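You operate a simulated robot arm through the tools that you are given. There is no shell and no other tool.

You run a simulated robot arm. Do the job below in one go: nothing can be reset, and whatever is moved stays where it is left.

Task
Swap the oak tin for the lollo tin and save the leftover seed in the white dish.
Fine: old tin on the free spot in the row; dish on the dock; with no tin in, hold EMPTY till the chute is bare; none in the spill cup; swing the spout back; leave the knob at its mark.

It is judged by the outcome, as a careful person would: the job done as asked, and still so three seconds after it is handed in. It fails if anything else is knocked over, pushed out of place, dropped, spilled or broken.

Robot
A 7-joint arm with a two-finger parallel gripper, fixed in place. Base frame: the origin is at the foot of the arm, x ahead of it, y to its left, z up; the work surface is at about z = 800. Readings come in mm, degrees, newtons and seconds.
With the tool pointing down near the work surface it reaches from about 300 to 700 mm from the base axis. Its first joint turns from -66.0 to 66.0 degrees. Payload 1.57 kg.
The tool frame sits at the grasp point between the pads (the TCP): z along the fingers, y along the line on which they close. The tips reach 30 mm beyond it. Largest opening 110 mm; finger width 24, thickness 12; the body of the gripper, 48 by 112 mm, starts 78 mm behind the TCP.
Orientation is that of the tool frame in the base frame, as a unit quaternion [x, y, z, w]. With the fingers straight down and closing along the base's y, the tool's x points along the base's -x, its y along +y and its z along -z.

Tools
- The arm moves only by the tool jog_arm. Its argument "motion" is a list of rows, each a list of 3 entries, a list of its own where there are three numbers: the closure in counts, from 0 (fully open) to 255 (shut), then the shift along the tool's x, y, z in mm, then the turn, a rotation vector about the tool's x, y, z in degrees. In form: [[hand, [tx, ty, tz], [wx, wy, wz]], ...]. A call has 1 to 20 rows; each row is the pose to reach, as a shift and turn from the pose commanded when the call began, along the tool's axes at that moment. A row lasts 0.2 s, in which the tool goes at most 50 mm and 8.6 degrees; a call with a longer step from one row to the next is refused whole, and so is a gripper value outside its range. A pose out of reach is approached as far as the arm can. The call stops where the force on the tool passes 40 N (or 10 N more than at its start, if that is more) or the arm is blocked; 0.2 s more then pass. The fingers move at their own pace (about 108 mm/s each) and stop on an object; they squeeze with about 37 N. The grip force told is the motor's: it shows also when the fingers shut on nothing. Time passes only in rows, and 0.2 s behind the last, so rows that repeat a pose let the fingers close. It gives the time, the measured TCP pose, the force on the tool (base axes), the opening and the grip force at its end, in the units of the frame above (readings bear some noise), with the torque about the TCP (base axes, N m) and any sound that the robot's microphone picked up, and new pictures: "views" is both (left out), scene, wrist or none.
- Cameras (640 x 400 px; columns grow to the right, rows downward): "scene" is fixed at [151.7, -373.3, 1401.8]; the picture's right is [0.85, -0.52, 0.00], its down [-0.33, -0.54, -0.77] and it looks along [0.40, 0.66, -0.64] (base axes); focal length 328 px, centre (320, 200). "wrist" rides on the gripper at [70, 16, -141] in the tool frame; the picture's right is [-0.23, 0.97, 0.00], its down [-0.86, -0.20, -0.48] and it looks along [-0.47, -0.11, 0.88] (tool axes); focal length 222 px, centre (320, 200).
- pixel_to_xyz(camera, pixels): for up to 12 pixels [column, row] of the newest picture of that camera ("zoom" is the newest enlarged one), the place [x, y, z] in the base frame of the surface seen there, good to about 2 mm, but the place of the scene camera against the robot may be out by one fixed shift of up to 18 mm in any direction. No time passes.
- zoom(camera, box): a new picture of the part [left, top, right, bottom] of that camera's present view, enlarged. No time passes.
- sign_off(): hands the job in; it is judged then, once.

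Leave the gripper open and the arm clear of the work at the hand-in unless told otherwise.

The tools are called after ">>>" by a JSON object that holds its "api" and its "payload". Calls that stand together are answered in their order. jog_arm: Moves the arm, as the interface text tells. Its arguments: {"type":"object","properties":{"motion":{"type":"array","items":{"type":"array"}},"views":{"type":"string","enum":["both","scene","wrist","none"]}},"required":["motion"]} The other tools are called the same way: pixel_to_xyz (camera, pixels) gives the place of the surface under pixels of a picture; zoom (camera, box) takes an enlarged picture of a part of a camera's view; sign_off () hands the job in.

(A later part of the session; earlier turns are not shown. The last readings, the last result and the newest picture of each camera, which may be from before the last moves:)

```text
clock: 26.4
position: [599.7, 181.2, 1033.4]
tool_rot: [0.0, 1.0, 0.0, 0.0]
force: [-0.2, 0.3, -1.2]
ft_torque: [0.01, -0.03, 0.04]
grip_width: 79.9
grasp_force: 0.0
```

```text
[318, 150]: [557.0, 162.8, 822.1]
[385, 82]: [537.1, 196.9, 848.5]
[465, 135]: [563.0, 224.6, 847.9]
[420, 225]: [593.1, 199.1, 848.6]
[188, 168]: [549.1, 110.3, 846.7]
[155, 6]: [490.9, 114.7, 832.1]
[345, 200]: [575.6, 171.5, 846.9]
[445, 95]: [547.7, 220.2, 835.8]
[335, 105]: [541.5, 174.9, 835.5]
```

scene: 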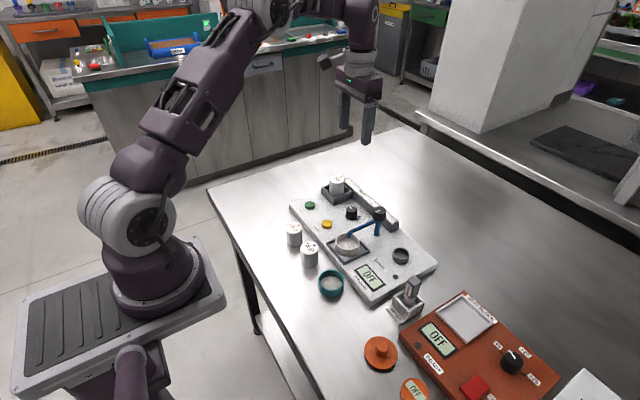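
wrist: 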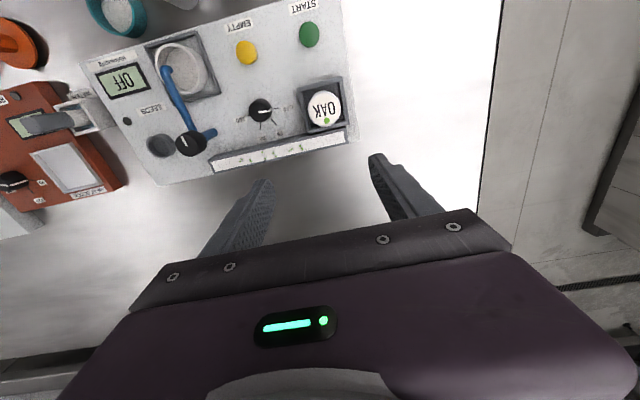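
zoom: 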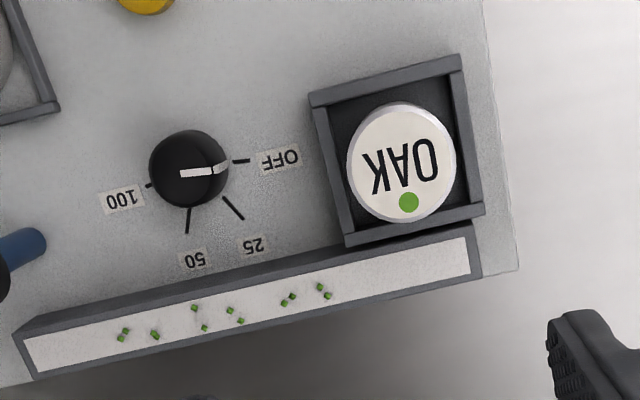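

Dial: the line sits exactly on the OFF tick. The OAK tin is at ≈ (564, 197.3), top at z 882.5, about 40 mm wide. The socket walls top out at z 848, and the chute holds green seeds. I'll move over the tin and descend to TCP z≈900 first.

>>> {"api": "jog_arm", "payload": {"motion": [[70, [18, 8, 20], [0, 0, 0]], [70, [36, 15.8, 50], [0, 0, 0]], [70, [36, 15.8, 90], [0, 0, 0]], [70, [36, 15.8, 120], [0, 0, 0]], [70, [36, 15.8, 132], [0, 0, 0]], [70, [36, 15.8, 132], [0, 0, 0]]], "views": "both"}}

```text
clock: 27.8
position: [564.4, 197.1, 902.7]
tool_rot: [0.0, 1.0, 0.0, 0.0]
force: [-0.5, 0.5, 0.0]
ft_torque: [0.02, 0.01, 0.02]
grip_width: 79.7
grasp_force: 0.1
```

scene: 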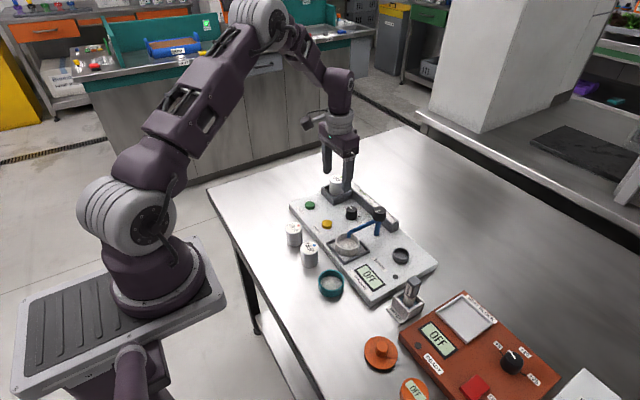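
wrist: 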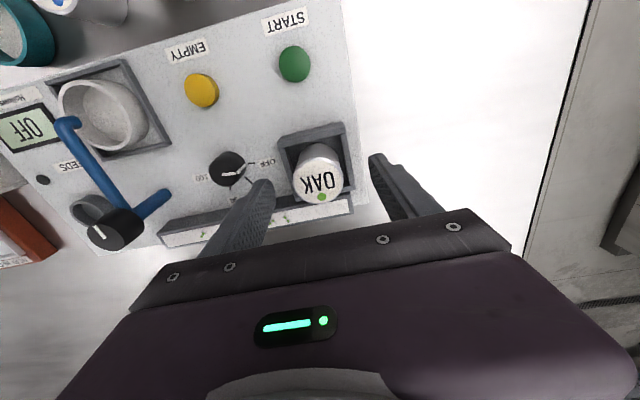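

>>> {"api": "zoom", "payload": {"camera": "wrist", "box": [240, 110, 400, 220]}}

```text
3.64 times, centred on (320, 165) of wrist
```

zoom: 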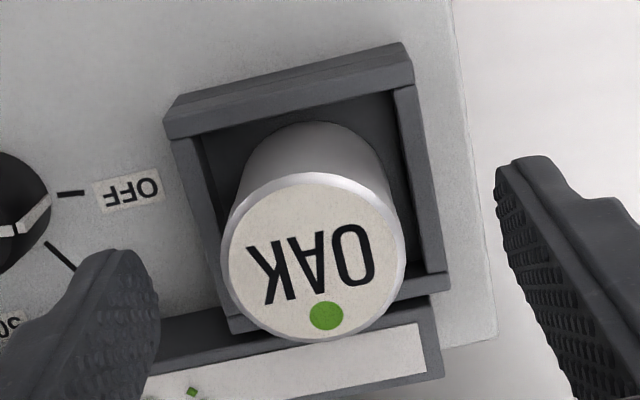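

>>> {"api": "pixel_to_xyz", "payload": {"camera": "zoom", "pixels": [[232, 258], [400, 250], [312, 180], [322, 336], [316, 258], [255, 205], [375, 305], [375, 200], [262, 315], [250, 240]]}}

```text
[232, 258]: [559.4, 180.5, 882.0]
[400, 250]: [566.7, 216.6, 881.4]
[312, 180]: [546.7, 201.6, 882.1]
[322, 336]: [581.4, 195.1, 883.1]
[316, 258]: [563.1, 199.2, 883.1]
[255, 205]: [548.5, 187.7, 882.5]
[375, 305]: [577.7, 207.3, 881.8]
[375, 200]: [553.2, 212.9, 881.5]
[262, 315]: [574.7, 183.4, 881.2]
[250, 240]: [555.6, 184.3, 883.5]
```

Tin centre is (563.6, 198.2), about 1 mm off. I'll correct, descend 20 mm so the tips are at z≈852, above the 848 socket wall, then close.

>>> {"api": "jog_arm", "payload": {"motion": [[70, [0.6, 0.9, 10], [0, 0, 0]], [70, [0.6, 0.9, 20], [0, 0, 0]], [70, [0.6, 0.9, 20], [0, 0, 0]], [150, [0.6, 0.9, 20], [0, 0, 0]], [255, [0.6, 0.9, 20], [0, 0, 0]], [255, [0.6, 0.9, 20], [0, 0, 0]]], "views": "none"}}

```text
clock: 29.2
position: [564.6, 196.6, 881.6]
tool_rot: [-0.001, 1.0, 0.0, 0.0]
force: [0.3, -0.4, 0.5]
ft_torque: [0.01, 0.01, 0.0]
grip_width: 39.4
grasp_force: 37.1
```

OAK is gripped at 39.4 mm with no side force. I'll lift it straight up about 115 mm.

>>> {"api": "jog_arm", "payload": {"motion": [[255, [0, 0, -8], [0, 0, 0]], [255, [0, 0, -20], [0, 0, 0]], [255, [0, 0, -45], [0, 0, 0]], [255, [0, 0, -80], [0, 0, 0]], [255, [0, 0, -115], [0, 0, 0]], [255, [0, 0, -115], [0, 0, 0]]], "views": "both"}}

```text
clock: 30.6
position: [563.8, 197.2, 997.8]
tool_rot: [-0.001, 1.0, 0.0, -0.001]
force: [0.3, -0.4, -0.8]
ft_torque: [0.0, -0.02, -0.03]
grip_width: 39.4
grasp_force: 37.1
```

scene: 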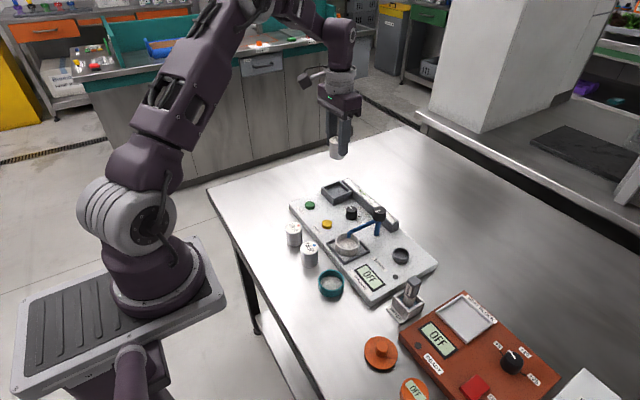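
wrist: 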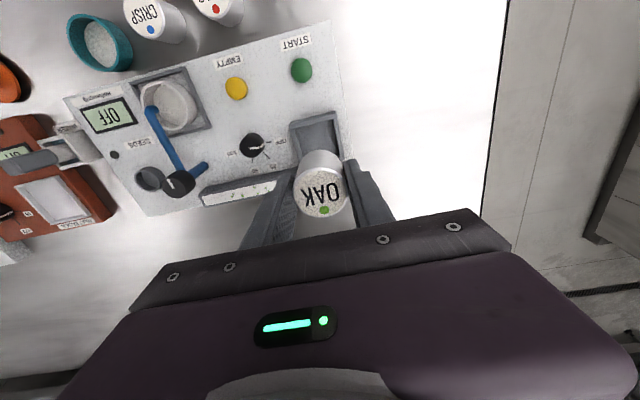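

OAK is out. I'll zoom the scene view on the empty socket and on the table left of LOLLO for any spot mark.

>>> {"api": "zoom", "payload": {"camera": "scene", "box": [250, 195, 330, 255]}}

>>> {"api": "zoom", "payload": {"camera": "scene", "box": [310, 170, 410, 240]}}

```text
6.67 times, centred on (290, 225) of scene
```

zoom: 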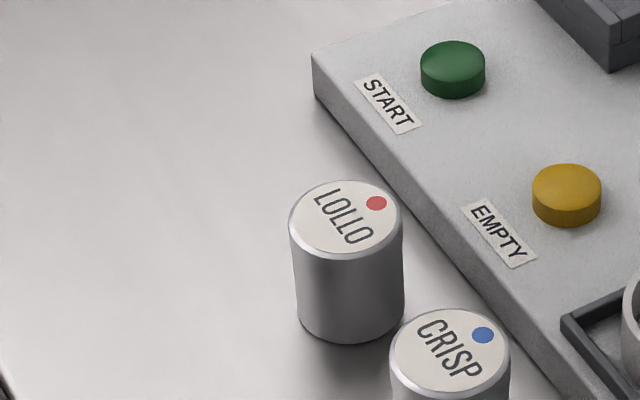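

```text
5.71 times, centred on (360, 205) of scene
```

zoom: 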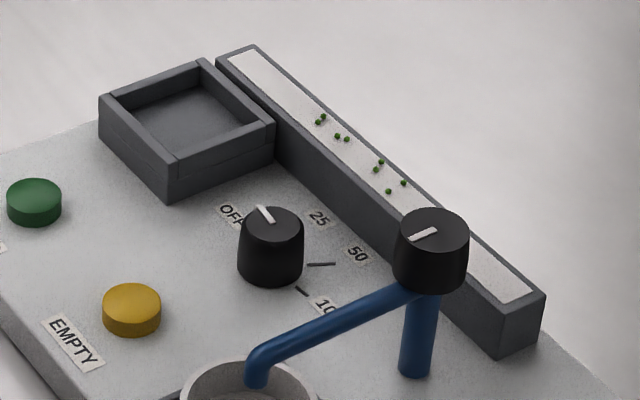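

There is no mark on the table. The row has a regular 72 mm pitch (CRISP 54, LOLLO 126), so its next free spot is at ≈ (393.5, 198). I'll carry OAK there, staying high.

>>> {"api": "jog_arm", "payload": {"motion": [[255, [25, 0, 0], [0, 0, 0]], [255, [65, 0, 0], [0, 0, 0]], [255, [105, 0, 0], [0, 0, 0]], [255, [145, 0, 0], [0, 0, 0]], [255, [170.3, 0.1, 0], [0, 0, 0]], [255, [170.3, 0.1, 40], [0, 0, 0]], [255, [170.3, 0.1, 70], [0, 0, 0]], [255, [170.3, 0.1, 70], [0, 0, 0]]], "views": "both"}}

```text
clock: 32.4
position: [394.0, 197.4, 927.0]
tool_rot: [0.0, 1.0, 0.0, 0.0]
force: [-0.4, 0.2, -0.8]
ft_torque: [0.01, 0.03, 0.01]
grip_width: 39.6
grasp_force: 36.9
```

scene: 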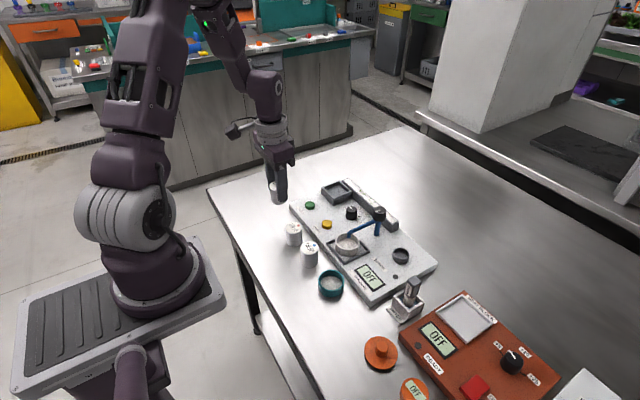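
wrist: 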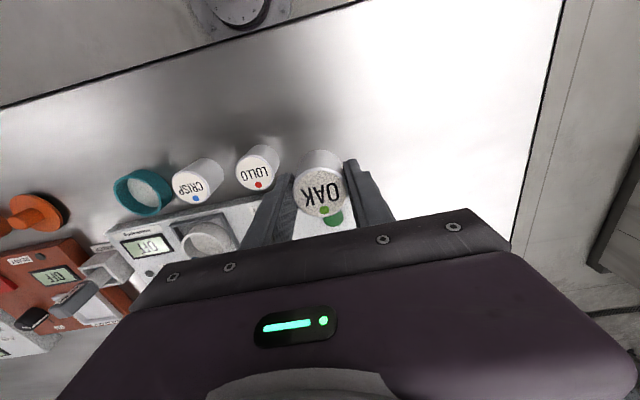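

I'll zoom in to measure the LOLLO and CRISP centres so OAK lines up with the row.

>>> {"api": "zoom", "payload": {"camera": "wrist", "box": [160, 130, 300, 220]}}

```text
4.44 times, centred on (230, 175) of wrist
```

zoom: 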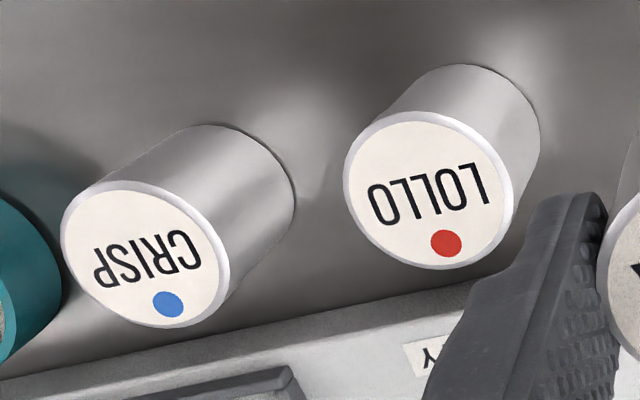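

>>> {"api": "pixel_to_xyz", "payload": {"camera": "zoom", "pixels": [[425, 191], [350, 175], [502, 210], [440, 120], [415, 263], [145, 254], [68, 230], [222, 280], [165, 187], [120, 318]]}}

```text
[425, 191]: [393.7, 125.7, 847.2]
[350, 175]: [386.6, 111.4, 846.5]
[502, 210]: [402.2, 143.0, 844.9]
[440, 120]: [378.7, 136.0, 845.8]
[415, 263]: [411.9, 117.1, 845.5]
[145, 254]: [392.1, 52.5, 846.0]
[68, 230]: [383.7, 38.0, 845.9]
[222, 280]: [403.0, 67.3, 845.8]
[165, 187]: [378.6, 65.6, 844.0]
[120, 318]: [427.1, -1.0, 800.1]
```

LOLLO is at ≈ (394.4, 126.5) and CRISP at ≈ (393, 53), so (394, 198.5) is right. I'll lower OAK to the table slowly at the end, watching for contact.

>>> {"api": "jog_arm", "payload": {"motion": [[255, [0, 0, 30], [0, 0, 0]], [255, [0, 0, 60], [0, 0, 0]], [255, [0, 0, 74], [0, 0, 0]], [255, [0, 0, 78], [0, 0, 0]], [255, [0, 0, 80], [0, 0, 0]], [255, [0, 0, 80], [0, 0, 0]]], "views": "wrist"}}

```text
clock: 33.8
position: [392.2, 198.3, 846.5]
tool_rot: [0.0, 1.0, -0.001, 0.0]
force: [0.1, 0.0, -1.0]
ft_torque: [0.04, 0.03, 0.0]
grip_width: 39.5
grasp_force: 36.8
```

wrist: 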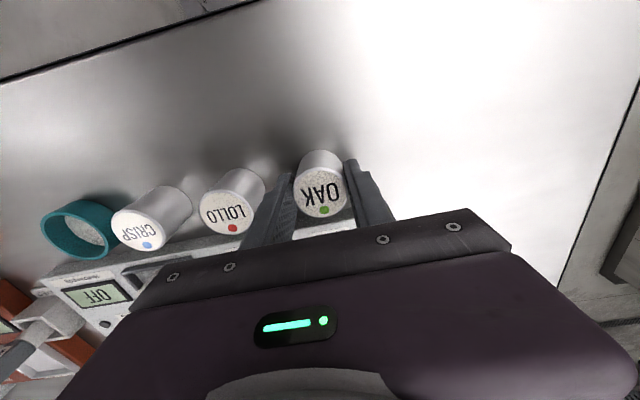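

There is no contact yet. I'll lower in 1 mm steps.

>>> {"api": "jog_arm", "payload": {"motion": [[255, [0, 0, 1], [0, 0, 0]], [255, [0, 0, 2], [0, 0, 0]], [255, [0, 0, 2], [0, 0, 0]]], "views": "none"}}

```text
clock: 34.6
position: [393.8, 198.8, 844.1]
tool_rot: [0.0, 1.0, -0.001, 0.001]
force: [-0.6, 0.6, 14.8]
ft_torque: [-0.03, -0.01, 0.03]
grip_width: 39.5
grasp_force: 37.1
```

Contact at 15 N. I'll ease up 1.5 mm, open only to about 58 mm to stay clear of LOLLO, and rise.

>>> {"api": "jog_arm", "payload": {"motion": [[255, [0, 0, -1.3], [0, 0, 0]], [120, [0, 0, -1.3], [0, 0, 0]], [120, [0, 0, -1.3], [0, 0, 0]], [120, [0, 0, -15], [0, 0, 0]], [120, [0, 0, -50], [0, 0, 0]], [120, [0, 0, -90], [0, 0, 0]], [120, [0, 0, -130], [0, 0, 0]], [120, [0, 0, -155], [0, 0, 0]], [120, [0, 0, -155], [0, 0, 0]]], "views": "both"}}

```text
clock: 36.6
position: [393.9, 197.5, 1001.4]
tool_rot: [0.0, 1.0, 0.0, 0.0]
force: [-0.1, -0.3, -0.3]
ft_torque: [-0.02, 0.01, -0.02]
grip_width: 58.2
grasp_force: 0.1
```

scene: 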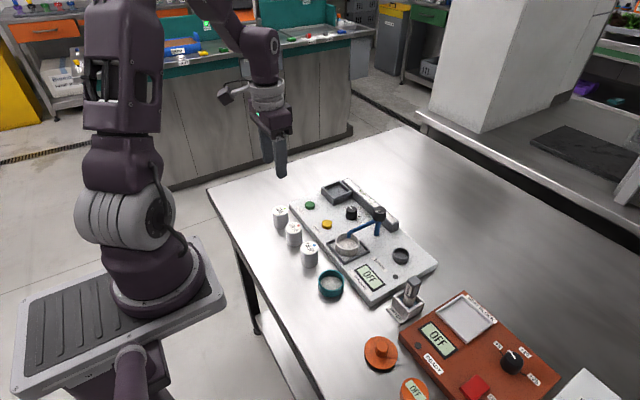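
wrist: 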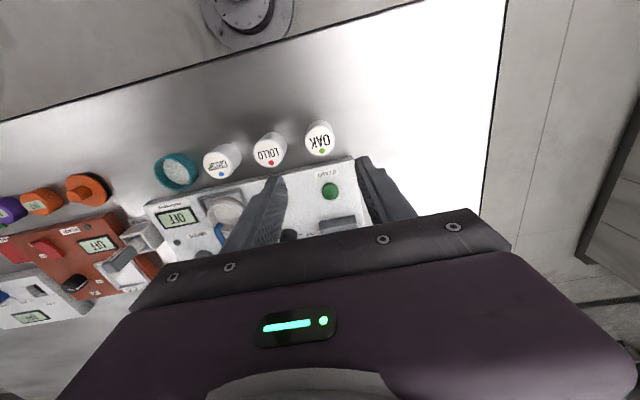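

OAK stands in the row beside LOLLO. Next, close the fingers and hover over the EMPTY button at ≈ (477, 112), top z 832.

>>> {"api": "jog_arm", "payload": {"motion": [[255, [-20, -20, 0], [0, 0, 0]], [255, [-50, -50, 0], [0, 0, 0]], [255, [-83.3, -86.3, 10], [0, 0, 0]], [255, [-83.3, -86.3, 50], [0, 0, 0]], [255, [-83.3, -86.3, 90], [0, 0, 0]], [255, [-83.3, -86.3, 108], [0, 0, 0]], [255, [-83.3, -86.3, 108], [0, 0, 0]]], "views": "both"}}

```text
refused: row 3 steps farther than a row can; nothing moved
```

>>> {"api": "jog_arm", "payload": {"motion": [[255, [-20, -20, 0], [0, 0, 0]], [255, [-50, -50, 0], [0, 0, 0]], [255, [-75, -78, 5], [0, 0, 0]], [255, [-83.3, -86.3, 40], [0, 0, 0]], [255, [-83.3, -86.3, 80], [0, 0, 0]], [255, [-83.3, -86.3, 108], [0, 0, 0]], [255, [-83.3, -86.3, 108], [0, 0, 0]]], "views": "both"}}

```text
clock: 38.2
position: [476.7, 111.7, 893.0]
tool_rot: [0.001, 1.0, 0.0, 0.0]
force: [0.3, 0.3, 0.3]
ft_torque: [0.0, 0.02, -0.01]
grip_width: 0.2
grasp_force: 21.5
```

scene: 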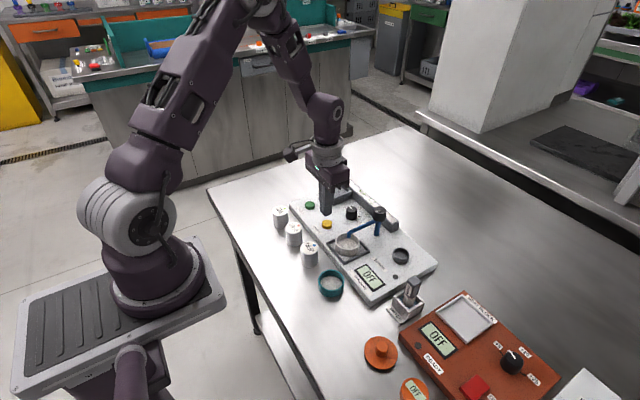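
wrist: 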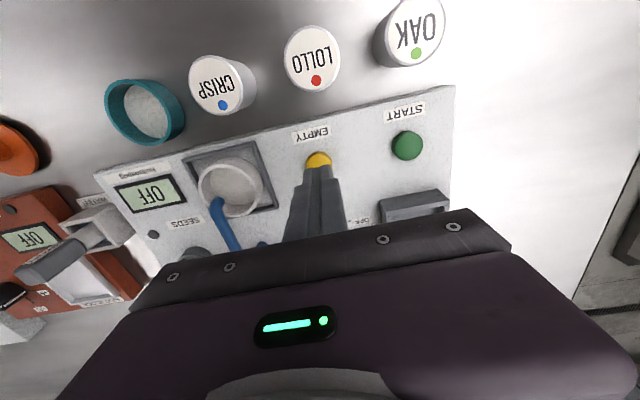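

I'm over EMPTY with the tips about 30 mm above it. I'll descend to just above, then press in small steps.

>>> {"api": "jog_arm", "payload": {"motion": [[255, [0, 0, 15], [0, 0, 0]], [255, [0, 0, 26], [0, 0, 0]], [255, [0, 0, 29], [0, 0, 0]], [255, [0, 0, 31], [0, 0, 0]], [255, [0, 0, 32], [0, 0, 0]], [255, [0, 0, 32], [0, 0, 0]]], "views": "both"}}

```text
clock: 39.6
position: [475.4, 112.5, 860.0]
tool_rot: [0.0, 1.0, 0.0, 0.0]
force: [0.1, 0.3, 1.9]
ft_torque: [-0.01, 0.0, -0.04]
grip_width: 0.0
grasp_force: 20.6
```

scene: 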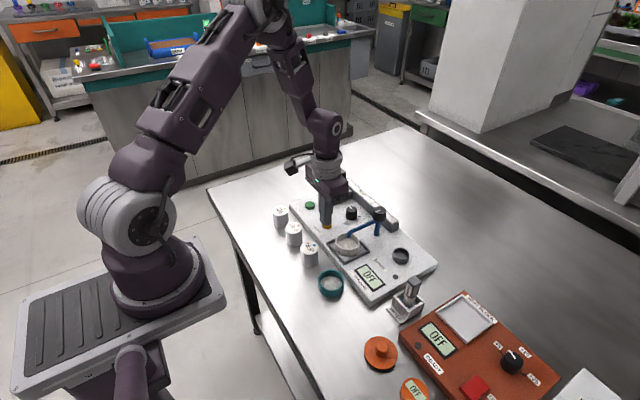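
wrist: 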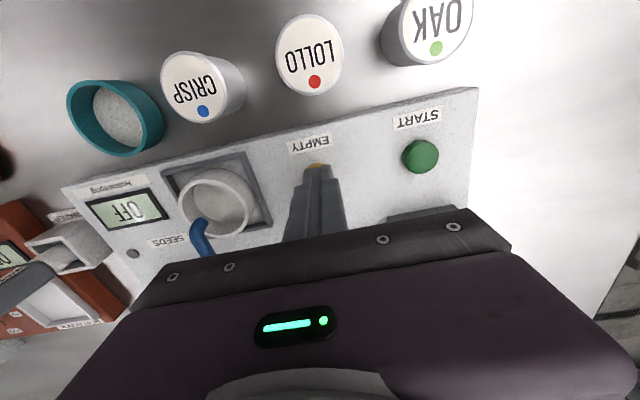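

Light contact at about 2 N. I'll press on a few mm more.

>>> {"api": "jog_arm", "payload": {"motion": [[255, [0, 0, 1], [0, 0, 0]], [255, [0, 0, 2], [0, 0, 0]], [255, [0, 0, 3], [0, 0, 0]], [255, [0, 0, 3], [0, 0, 0]], [255, [0, 0, 3], [0, 0, 0]]], "views": "both"}}

```text
clock: 40.8
position: [476.0, 112.3, 857.5]
tool_rot: [0.0, 1.0, 0.0, 0.0]
force: [-0.8, 0.5, 4.2]
ft_torque: [0.02, 0.05, 0.01]
grip_width: 0.1
grasp_force: 21.0
heard: click
```

scene: 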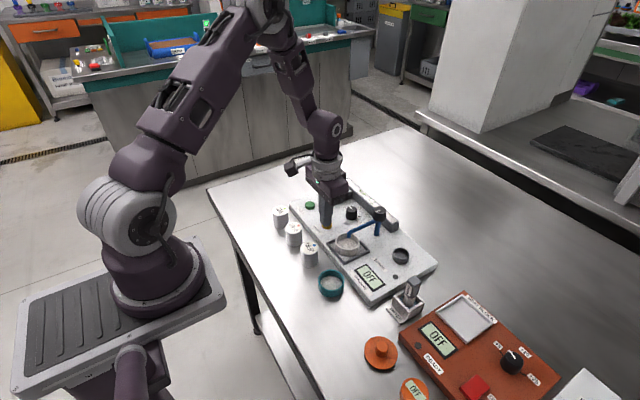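
wrist: 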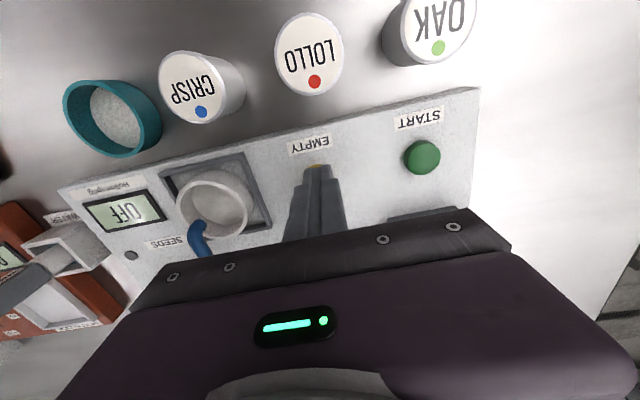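

I heard a click, so the button is pressed. I'll zoom in on the chute, display and dish to see whether it is running.

>>> {"api": "zoom", "payload": {"camera": "scene", "box": [320, 175, 440, 295]}}

```text
3.33 times, centred on (380, 235) of scene
```

zoom: 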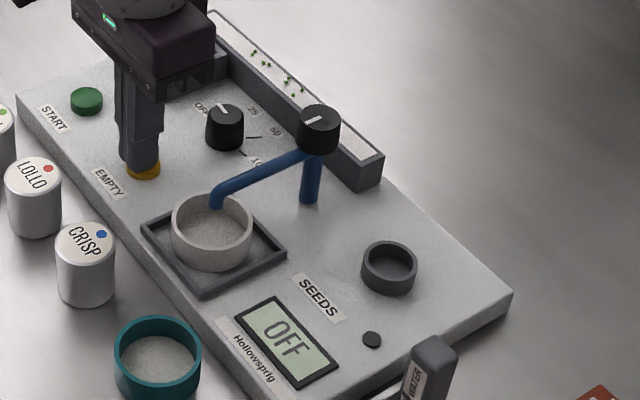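

The click was heard but the chute still shows seeds. I'll hold for 2 more seconds and compare.

>>> {"api": "jog_arm", "payload": {"motion": [[255, [0, 0, 0], [0, 0, 0]], [255, [0, 0, 0], [0, 0, 0]], [255, [0, 0, 0], [0, 0, 0]], [255, [0, 0, 0], [0, 0, 0]], [255, [0, 0, 0], [0, 0, 0]], [255, [0, 0, 0], [0, 0, 0]], [255, [0, 0, 0], [0, 0, 0]], [255, [0, 0, 0], [0, 0, 0]], [255, [0, 0, 0], [0, 0, 0]], [255, [0, 0, 0], [0, 0, 0]]], "views": "both"}}

>>> {"api": "zoom", "payload": {"camera": "scene", "box": [320, 175, 440, 295]}}

```text
clock: 43.0
position: [477.2, 112.4, 857.1]
tool_rot: [0.001, 1.0, 0.0, 0.001]
force: [0.5, 0.7, 4.4]
ft_torque: [0.02, -0.02, 0.02]
grip_width: 0.0
grasp_force: 21.3
```

scene: 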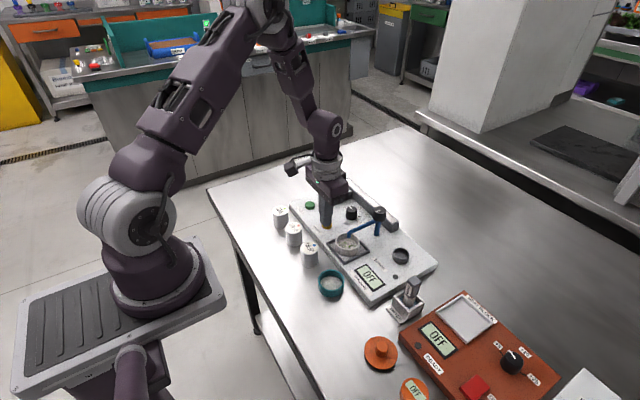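
wrist: 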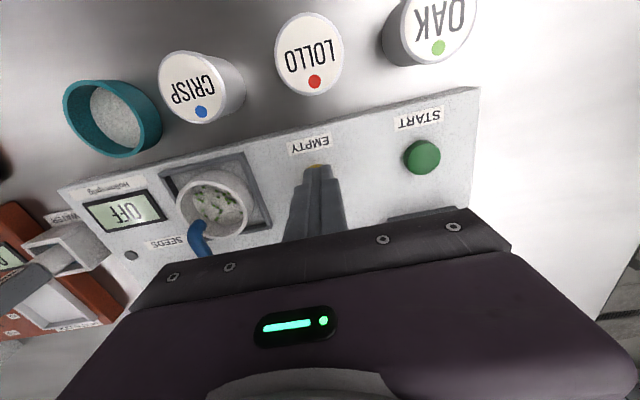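

```text
3.33 times, centred on (380, 235) of scene
```

zoom: 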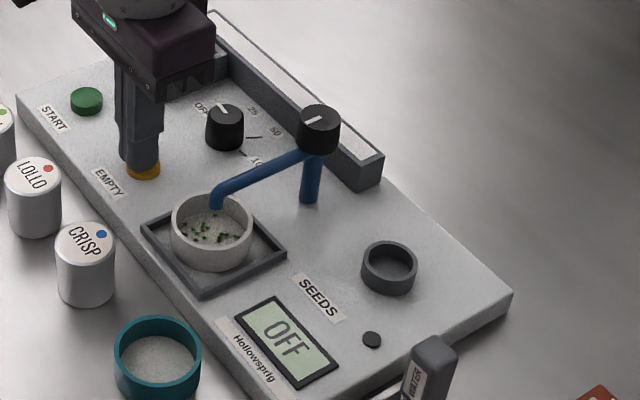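

EMPTY works: seeds are in the white dish and the visible chute looks bare. I'll hold 3 more seconds to be sure, since part of the chute is hidden behind the hand.

>>> {"api": "jog_arm", "payload": {"motion": [[255, [0, 0, 0], [0, 0, 0]], [255, [0, 0, 0], [0, 0, 0]], [255, [0, 0, 0], [0, 0, 0]], [255, [0, 0, 0], [0, 0, 0]], [255, [0, 0, 0], [0, 0, 0]], [255, [0, 0, 0], [0, 0, 0]], [255, [0, 0, 0], [0, 0, 0]], [255, [0, 0, 0], [0, 0, 0]], [255, [0, 0, 0], [0, 0, 0]], [255, [0, 0, 0], [0, 0, 0]], [255, [0, 0, 0], [0, 0, 0]], [255, [0, 0, 0], [0, 0, 0]], [255, [0, 0, 0], [0, 0, 0]], [255, [0, 0, 0], [0, 0, 0]], [255, [0, 0, 0], [0, 0, 0]]], "views": "both"}}

>>> {"api": "zoom", "payload": {"camera": "scene", "box": [330, 175, 420, 275]}}

```text
clock: 46.2
position: [477.8, 112.9, 857.4]
tool_rot: [0.0, 1.0, -0.001, 0.0]
force: [0.3, -0.9, 3.9]
ft_torque: [-0.01, -0.04, -0.02]
grip_width: 0.0
grasp_force: 21.4
```

scene: 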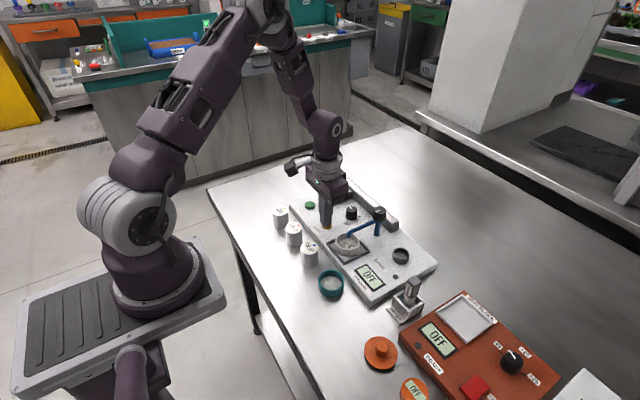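
wrist: 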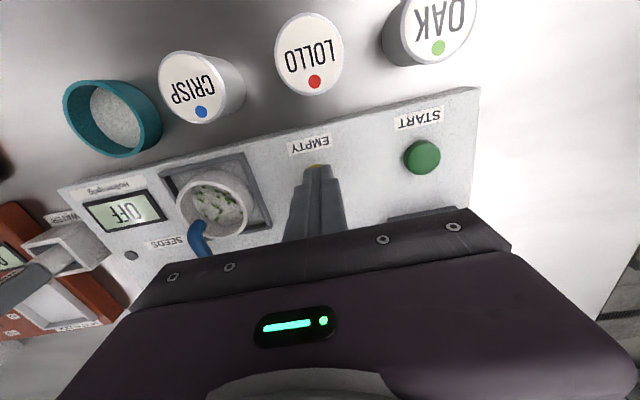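

```text
4.00 times, centred on (375, 225) of scene
```

zoom: 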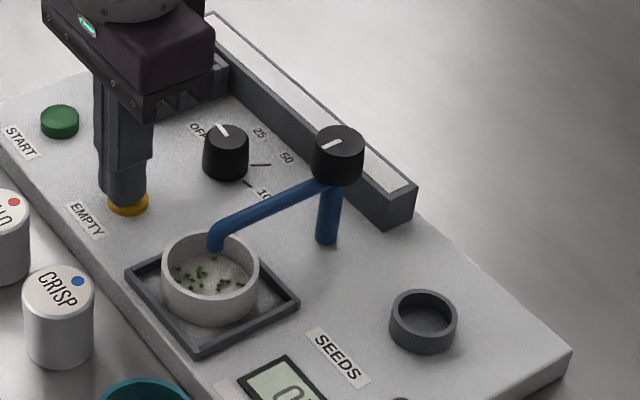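

The visible chute is bare and the spill cup is empty. I'll release the button by rising 110 mm and look at the whole chute.

>>> {"api": "jog_arm", "payload": {"motion": [[255, [0, 0, -5], [0, 0, 0]], [255, [0, 0, -30], [0, 0, 0]], [255, [0, 0, -70], [0, 0, 0]], [255, [0, 0, -110], [0, 0, 0]], [200, [0, 0, -150], [0, 0, 0]], [139, [-40, -25, -165], [0, 0, 0]], [139, [-80, -50, -165], [0, 0, 0]], [139, [-100, -75, -165], [0, 0, 0]], [139, [-100, -75, -165], [0, 0, 0]]], "views": "both"}}

>>> {"api": "zoom", "payload": {"camera": "scene", "box": [310, 165, 430, 275]}}

>>> {"api": "zoom", "payload": {"camera": "wrist", "box": [220, 90, 420, 230]}}

```text
clock: 48.2
position: [576.4, 36.5, 1021.6]
tool_rot: [0.0, 1.0, 0.0, -0.001]
force: [0.1, 0.2, -0.1]
ft_torque: [-0.01, 0.02, 0.0]
grip_width: 50.5
grasp_force: 0.1
```

scene: 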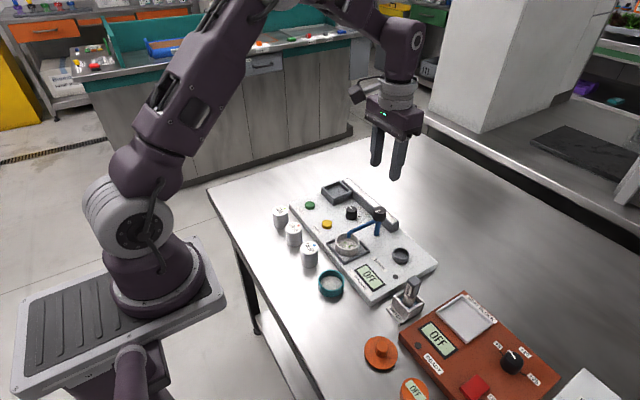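
wrist: 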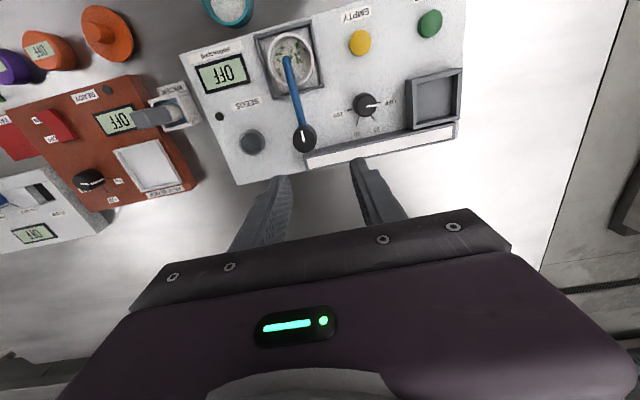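

```text
3.64 times, centred on (370, 220) of scene
```

zoom: 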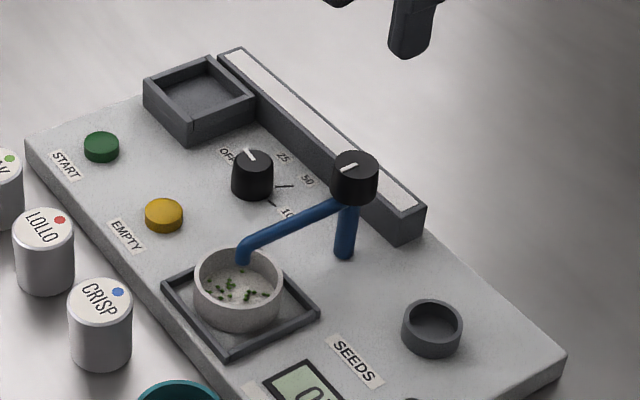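

```text
2.86 times, centred on (320, 160) of wrist
```

zoom: 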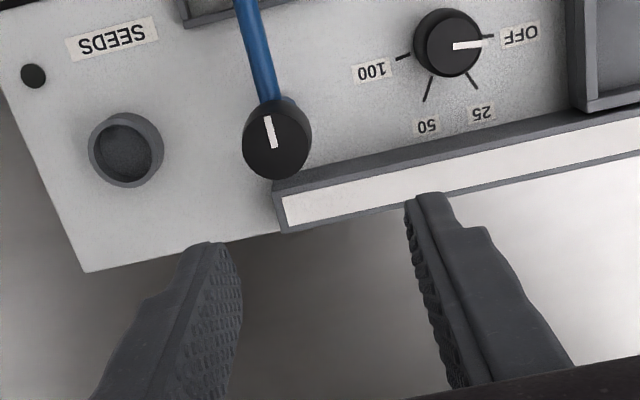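

The chute is completely bare, the cup is empty and the dial is on OFF. Now I'll swing the spout back, starting by going above the knob with the hand turned +45°.

>>> {"api": "jog_arm", "payload": {"motion": [[139, [4, -5, 0], [0, 0, 7.5]], [139, [8, -10, 10], [0, 0, 15]], [139, [12.3, -16.4, 20], [0, 0, 22.5]], [139, [12.3, -16.4, 35], [0, 0, 30]], [139, [12.3, -16.4, 50], [0, 0, 37.5]], [139, [12.3, -16.4, 63.5], [0, 0, 45]], [139, [12.3, -16.4, 63.5], [0, 0, 45]]], "views": "wrist"}}

>>> {"api": "zoom", "payload": {"camera": "wrist", "box": [220, 90, 420, 230]}}

```text
clock: 49.8
position: [564.3, 22.4, 958.2]
tool_rot: [0.383, 0.924, -0.001, 0.0]
force: [0.0, -0.4, 0.1]
ft_torque: [-0.03, 0.01, 0.05]
grip_width: 50.2
grasp_force: 0.0
```

wrist: 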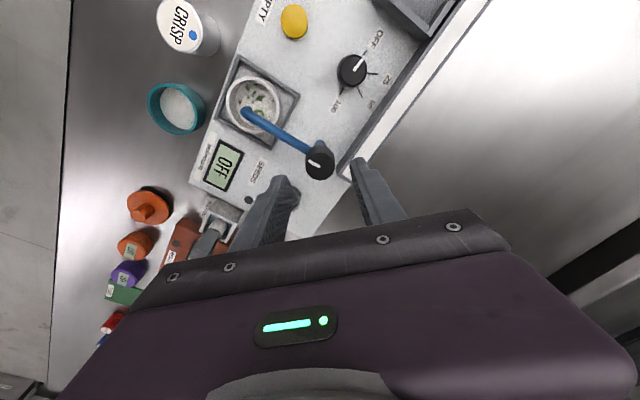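

```text
2.86 times, centred on (320, 160) of wrist
```

zoom: 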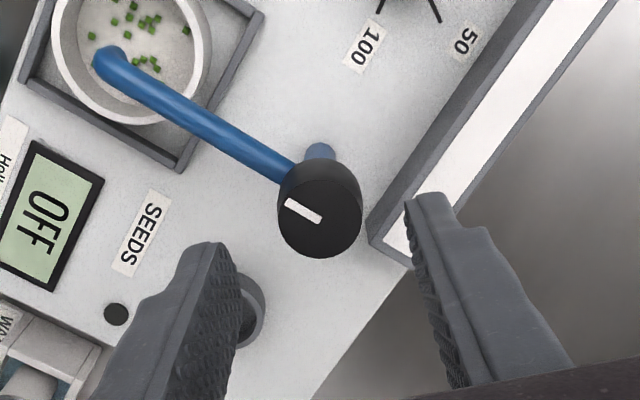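

>>> {"api": "pixel_to_xyz", "payload": {"camera": "zoom", "pixels": [[320, 218], [280, 210], [358, 215], [320, 255], [320, 182], [295, 245], [347, 245], [295, 190], [345, 190]]}}

```text
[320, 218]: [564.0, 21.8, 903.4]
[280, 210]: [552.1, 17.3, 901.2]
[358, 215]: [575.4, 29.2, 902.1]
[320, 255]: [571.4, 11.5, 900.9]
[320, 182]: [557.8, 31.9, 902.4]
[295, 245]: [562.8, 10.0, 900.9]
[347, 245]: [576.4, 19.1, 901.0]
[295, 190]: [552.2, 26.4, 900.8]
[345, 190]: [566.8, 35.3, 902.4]
```

The knob is centred between the fingers. I'll descend 44 mm and close on it.

>>> {"api": "jog_arm", "payload": {"motion": [[139, [0, 0, 20], [0, 0, 0]], [139, [0, 0, 36], [0, 0, 0]], [139, [0, 0, 44], [0, 0, 0]], [139, [0, 0, 44], [0, 0, 0]], [190, [0, 0, 44], [0, 0, 0]], [255, [0, 0, 44], [0, 0, 0]], [255, [0, 0, 44], [0, 0, 0]]], "views": "none"}}

```text
clock: 51.4
position: [563.7, 20.2, 913.2]
tool_rot: [0.383, 0.924, 0.0, 0.0]
force: [1.2, -0.7, -3.7]
ft_torque: [-0.1, -0.15, 0.02]
grip_width: 28.7
grasp_force: 38.3
```

The grip is clean, with forces near zero. I'll turn the spout back 90° counter-clockwise, in two halves.

>>> {"api": "jog_arm", "payload": {"motion": [[255, [-0.1, 0, 0], [0, 0, -5]], [255, [-0.2, 0, 0], [0, 0, -12]], [255, [-0.3, 0, 0], [0, 0, -19]], [255, [-0.4, 0, 0], [0, 0, -26]], [255, [-0.5, 0, 0], [0, 0, -33]], [255, [-0.6, 0, 0], [0, 0, -40]], [255, [-0.7, 0, 0], [0, 0, -45]], [255, [-0.7, 0, 0], [0, 0, -45]]], "views": "both"}}

```text
clock: 53.2
position: [564.4, 20.0, 913.7]
tool_rot: [0.0, 1.0, 0.0, -0.001]
force: [-7.1, -1.2, -8.7]
ft_torque: [-0.04, 0.54, 0.04]
grip_width: 28.5
grasp_force: 38.8
```

scene: 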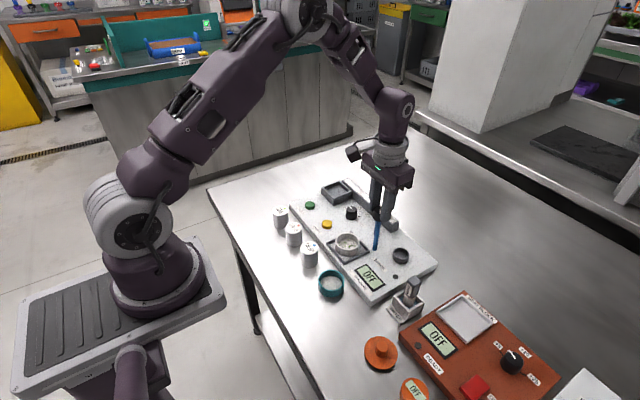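
wrist: 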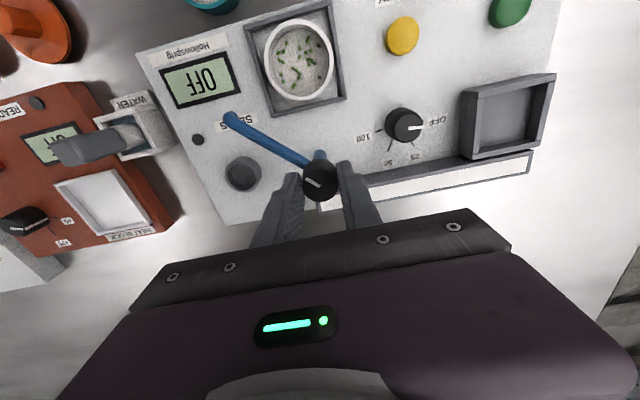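

Halfway there and forces are small. I'll turn the other 45°.

>>> {"api": "jog_arm", "payload": {"motion": [[255, [-0.1, 0, 0], [0, 0, -5]], [255, [-0.2, -0.1, 0], [0, 0, -12]], [255, [-0.3, -0.2, 0], [0, 0, -19]], [255, [-0.4, -0.3, 0], [0, 0, -26]], [255, [-0.5, -0.4, 0], [0, 0, -33]], [255, [-0.6, -0.5, 0], [0, 0, -40]], [255, [-0.7, -0.5, 0], [0, 0, -45]], [255, [-0.7, -0.5, 0], [0, 0, -45]]], "views": "both"}}

>>> {"api": "zoom", "payload": {"camera": "scene", "box": [320, 195, 430, 285]}}

>>> {"api": "zoom", "payload": {"camera": "wrist", "box": [190, 50, 390, 200]}}

```text
clock: 55.0
position: [565.1, 20.8, 914.2]
tool_rot: [-0.383, 0.924, 0.0, -0.001]
force: [-20.3, 1.9, -13.7]
ft_torque: [0.23, 0.36, -0.18]
grip_width: 28.9
grasp_force: 38.5
```

scene: 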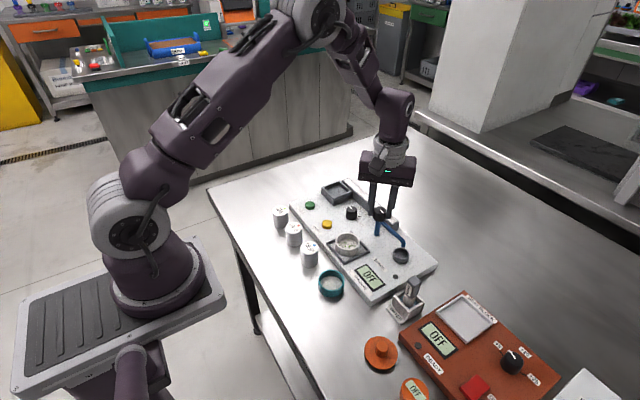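
wrist: 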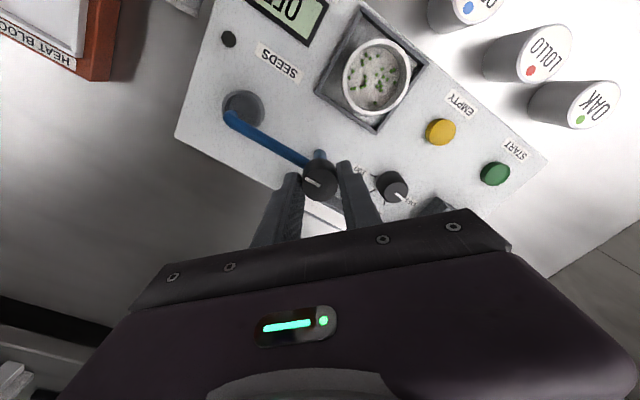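

```text
4.44 times, centred on (375, 240) of scene
```

zoom: 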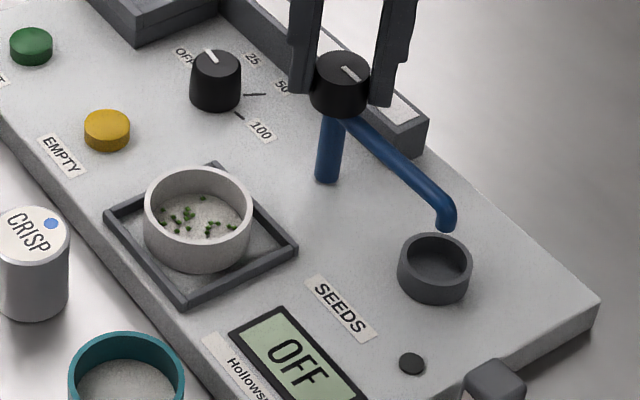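

```text
2.67 times, centred on (290, 125) of wrist
```

zoom: 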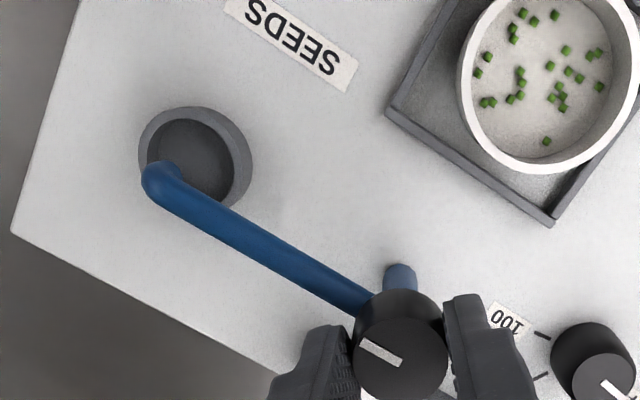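

The spout points back at the cup. I'll check its angle against the original, where the arm ran along x≈560–561.

>>> {"api": "pixel_to_xyz", "payload": {"camera": "zoom", "pixels": [[160, 176], [210, 212], [260, 242], [320, 278], [195, 155]]}}

```text
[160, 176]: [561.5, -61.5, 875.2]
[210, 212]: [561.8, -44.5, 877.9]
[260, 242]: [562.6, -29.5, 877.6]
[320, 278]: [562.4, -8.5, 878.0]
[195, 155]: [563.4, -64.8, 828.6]
```

It's back within about 1 mm of where it was. I'll release the knob and rise.

>>> {"api": "jog_arm", "payload": {"motion": [[139, [0, 0, 0], [0, 0, 0]], [139, [0, 0, 0], [0, 0, 0]], [139, [0, 0, -20], [0, 0, 0]], [139, [0, 0, -60], [0, 0, 0]], [139, [0, 0, -100], [0, 0, 0]], [139, [0, 0, -120], [0, 0, 0]], [139, [0, 0, -120], [0, 0, 0]]], "views": "both"}}

>>> {"api": "zoom", "payload": {"camera": "scene", "box": [320, 175, 430, 285]}}

```text
clock: 56.6
position: [565.5, 19.8, 1034.2]
tool_rot: [-0.382, 0.924, 0.0, 0.0]
force: [0.5, -0.2, 0.4]
ft_torque: [0.02, 0.03, -0.02]
grip_width: 50.1
grasp_force: 0.1
```

scene: 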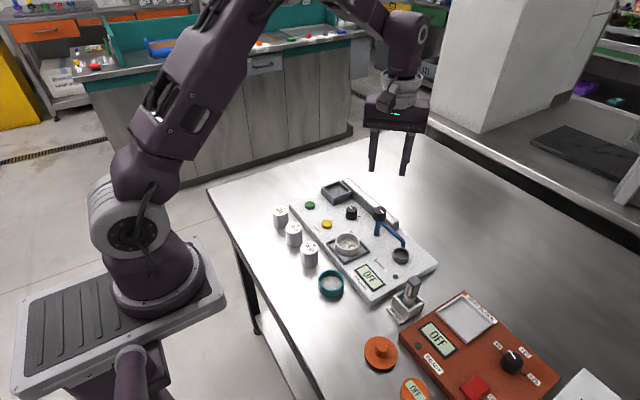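
wrist: 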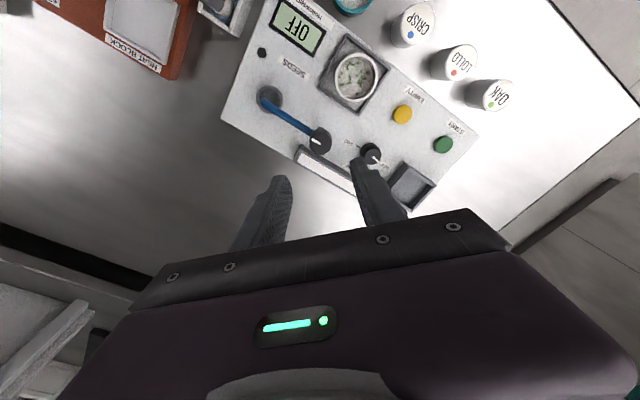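

```text
3.64 times, centred on (375, 230) of scene
```

zoom: 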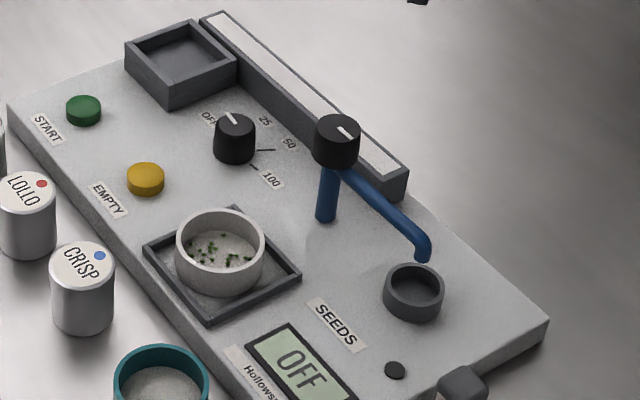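

All is in order, so on to LOLLO at ≈ (394.4, 126.5). I'll go above it with the hand square and open to about 60 mm.

>>> {"api": "jog_arm", "payload": {"motion": [[115, [7, 30, 0], [0, 0, 7.5]], [115, [15, 64, 0], [0, 0, 15]], [115, [23, 98, 0], [0, 0, 22.5]], [115, [31, 132, 0], [0, 0, 30]], [115, [38, 166, 0], [0, 0, 37.5]], [115, [45.5, 196.4, 0], [0, 0, 45]], [115, [45.5, 196.4, 45], [0, 0, 45]], [115, [45.5, 196.4, 90], [0, 0, 45]], [115, [45.5, 196.4, 110], [0, 0, 45]], [115, [45.5, 196.4, 110], [0, 0, 45]]], "views": "both"}}

>>> {"api": "zoom", "payload": {"camera": "wrist", "box": [220, 90, 420, 230]}}

```text
clock: 58.8
position: [394.3, 125.8, 923.3]
tool_rot: [0.0, 1.0, -0.001, 0.0]
force: [0.2, 0.2, 0.6]
ft_torque: [0.0, -0.05, -0.04]
grip_width: 60.5
grasp_force: 0.1
```

scene: 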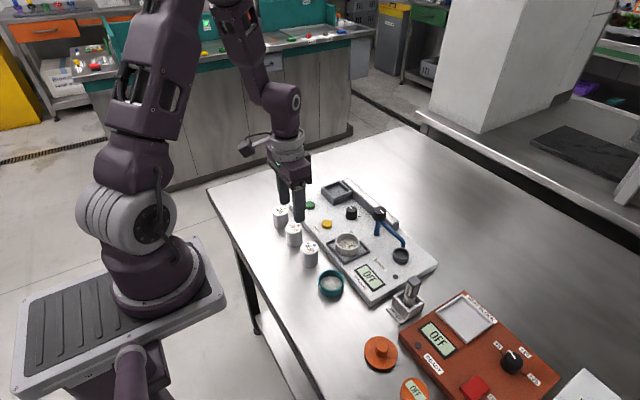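
wrist: 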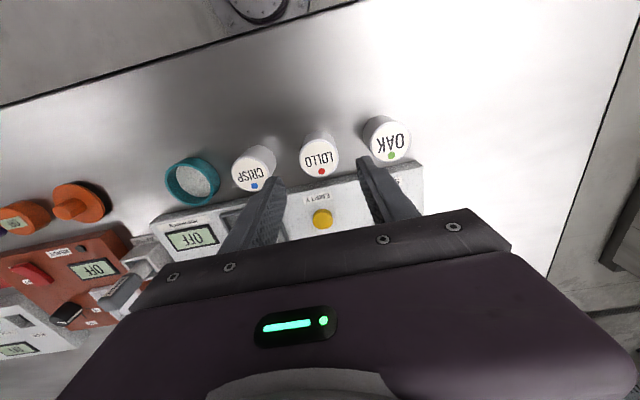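

```text
2.86 times, centred on (320, 160) of wrist
```

zoom: 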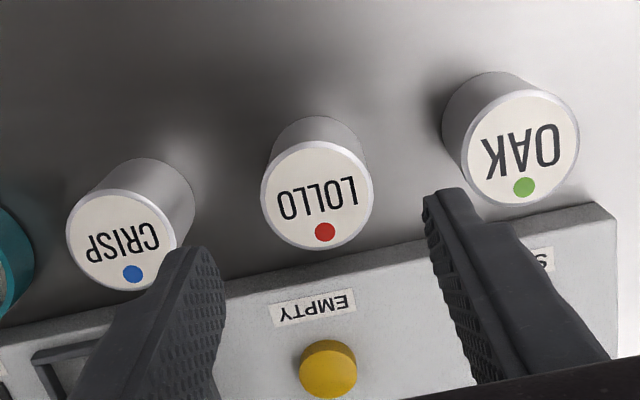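

>>> {"api": "pixel_to_xyz", "payload": {"camera": "zoom", "pixels": [[317, 195], [264, 195], [369, 192], [312, 147], [322, 244], [521, 148], [469, 152], [574, 142], [516, 95], [526, 202], [122, 240]]}}

```text
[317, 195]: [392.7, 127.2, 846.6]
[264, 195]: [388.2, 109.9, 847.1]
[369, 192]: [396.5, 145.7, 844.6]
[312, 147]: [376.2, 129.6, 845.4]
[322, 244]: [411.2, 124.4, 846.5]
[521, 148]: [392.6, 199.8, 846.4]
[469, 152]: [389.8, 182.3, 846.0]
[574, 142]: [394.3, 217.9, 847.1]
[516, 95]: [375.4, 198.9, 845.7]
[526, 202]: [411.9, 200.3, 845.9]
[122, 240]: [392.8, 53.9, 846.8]
```

LOLLO is at (393.2, 127.3), OAK at (393, 199.8) and CRISP at (392.8, 53.9), a tidy row. I'll descend over LOLLO to TCP z≈847 and grip.

>>> {"api": "jog_arm", "payload": {"motion": [[115, [1, 0.6, 30], [0, 0, 0]], [115, [1, 0.6, 60], [0, 0, 0]], [115, [1, 0.6, 76], [0, 0, 0]], [115, [1, 0.6, 76], [0, 0, 0]], [180, [1, 0.6, 76], [0, 0, 0]], [255, [1, 0.6, 76], [0, 0, 0]], [255, [1, 0.6, 76], [0, 0, 0]]], "views": "wrist"}}

```text
clock: 60.4
position: [392.6, 126.5, 849.8]
tool_rot: [-0.001, 1.0, -0.001, 0.0]
force: [-0.2, -0.2, 1.0]
ft_torque: [-0.05, -0.01, 0.02]
grip_width: 39.7
grasp_force: 37.0
```

wrist: 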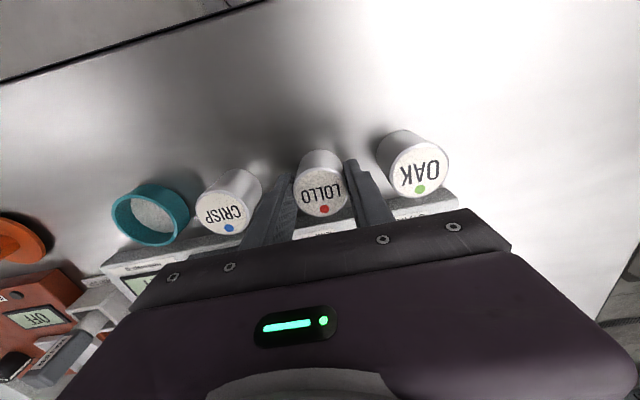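

LOLLO is gripped at 39.7 mm. I'll lift it straight up 140 mm and look at the spot beneath.

>>> {"api": "jog_arm", "payload": {"motion": [[255, [0, 0, -10], [0, 0, 0]], [255, [0, 0, -40], [0, 0, 0]], [255, [0, 0, -80], [0, 0, 0]], [255, [0, 0, -120], [0, 0, 0]], [255, [0, 0, -150], [0, 0, 0]], [255, [0, 0, -150], [0, 0, 0]]], "views": "both"}}

>>> {"api": "zoom", "payload": {"camera": "scene", "box": [250, 195, 340, 275]}}

```text
clock: 61.8
position: [392.3, 126.4, 997.0]
tool_rot: [-0.001, 1.0, 0.0, 0.0]
force: [-0.3, 0.0, -0.3]
ft_torque: [-0.02, 0.0, -0.06]
grip_width: 39.5
grasp_force: 37.1
```

scene: 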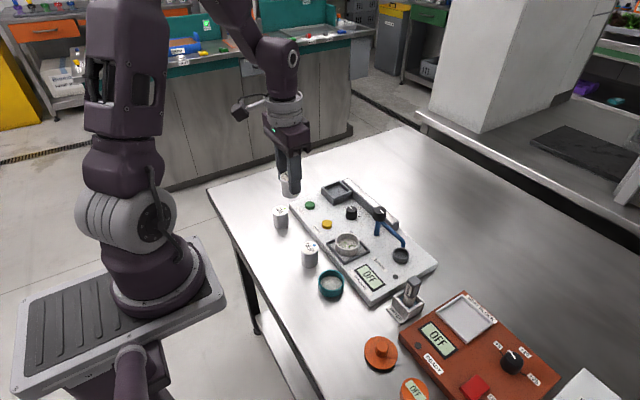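
wrist: 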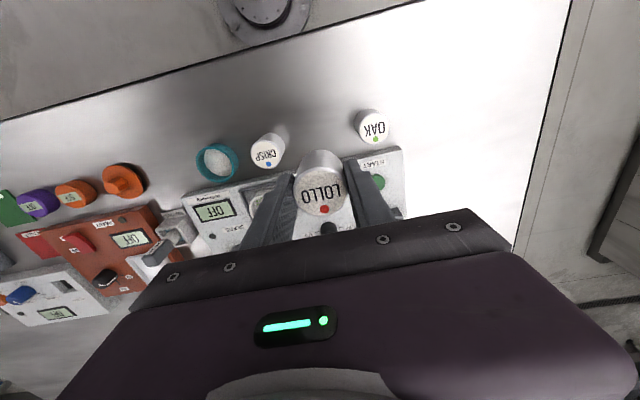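

```text
5.00 times, centred on (295, 235) of scene
```

zoom: 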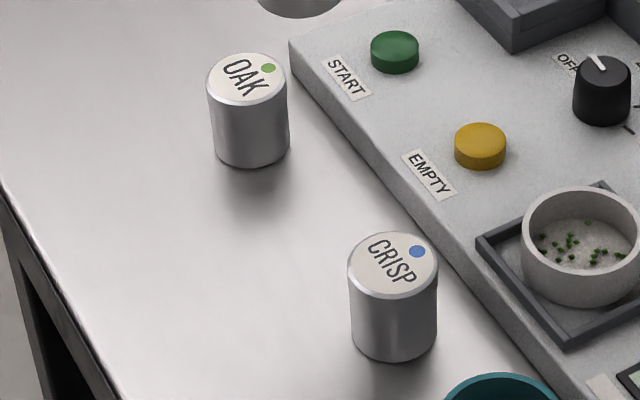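

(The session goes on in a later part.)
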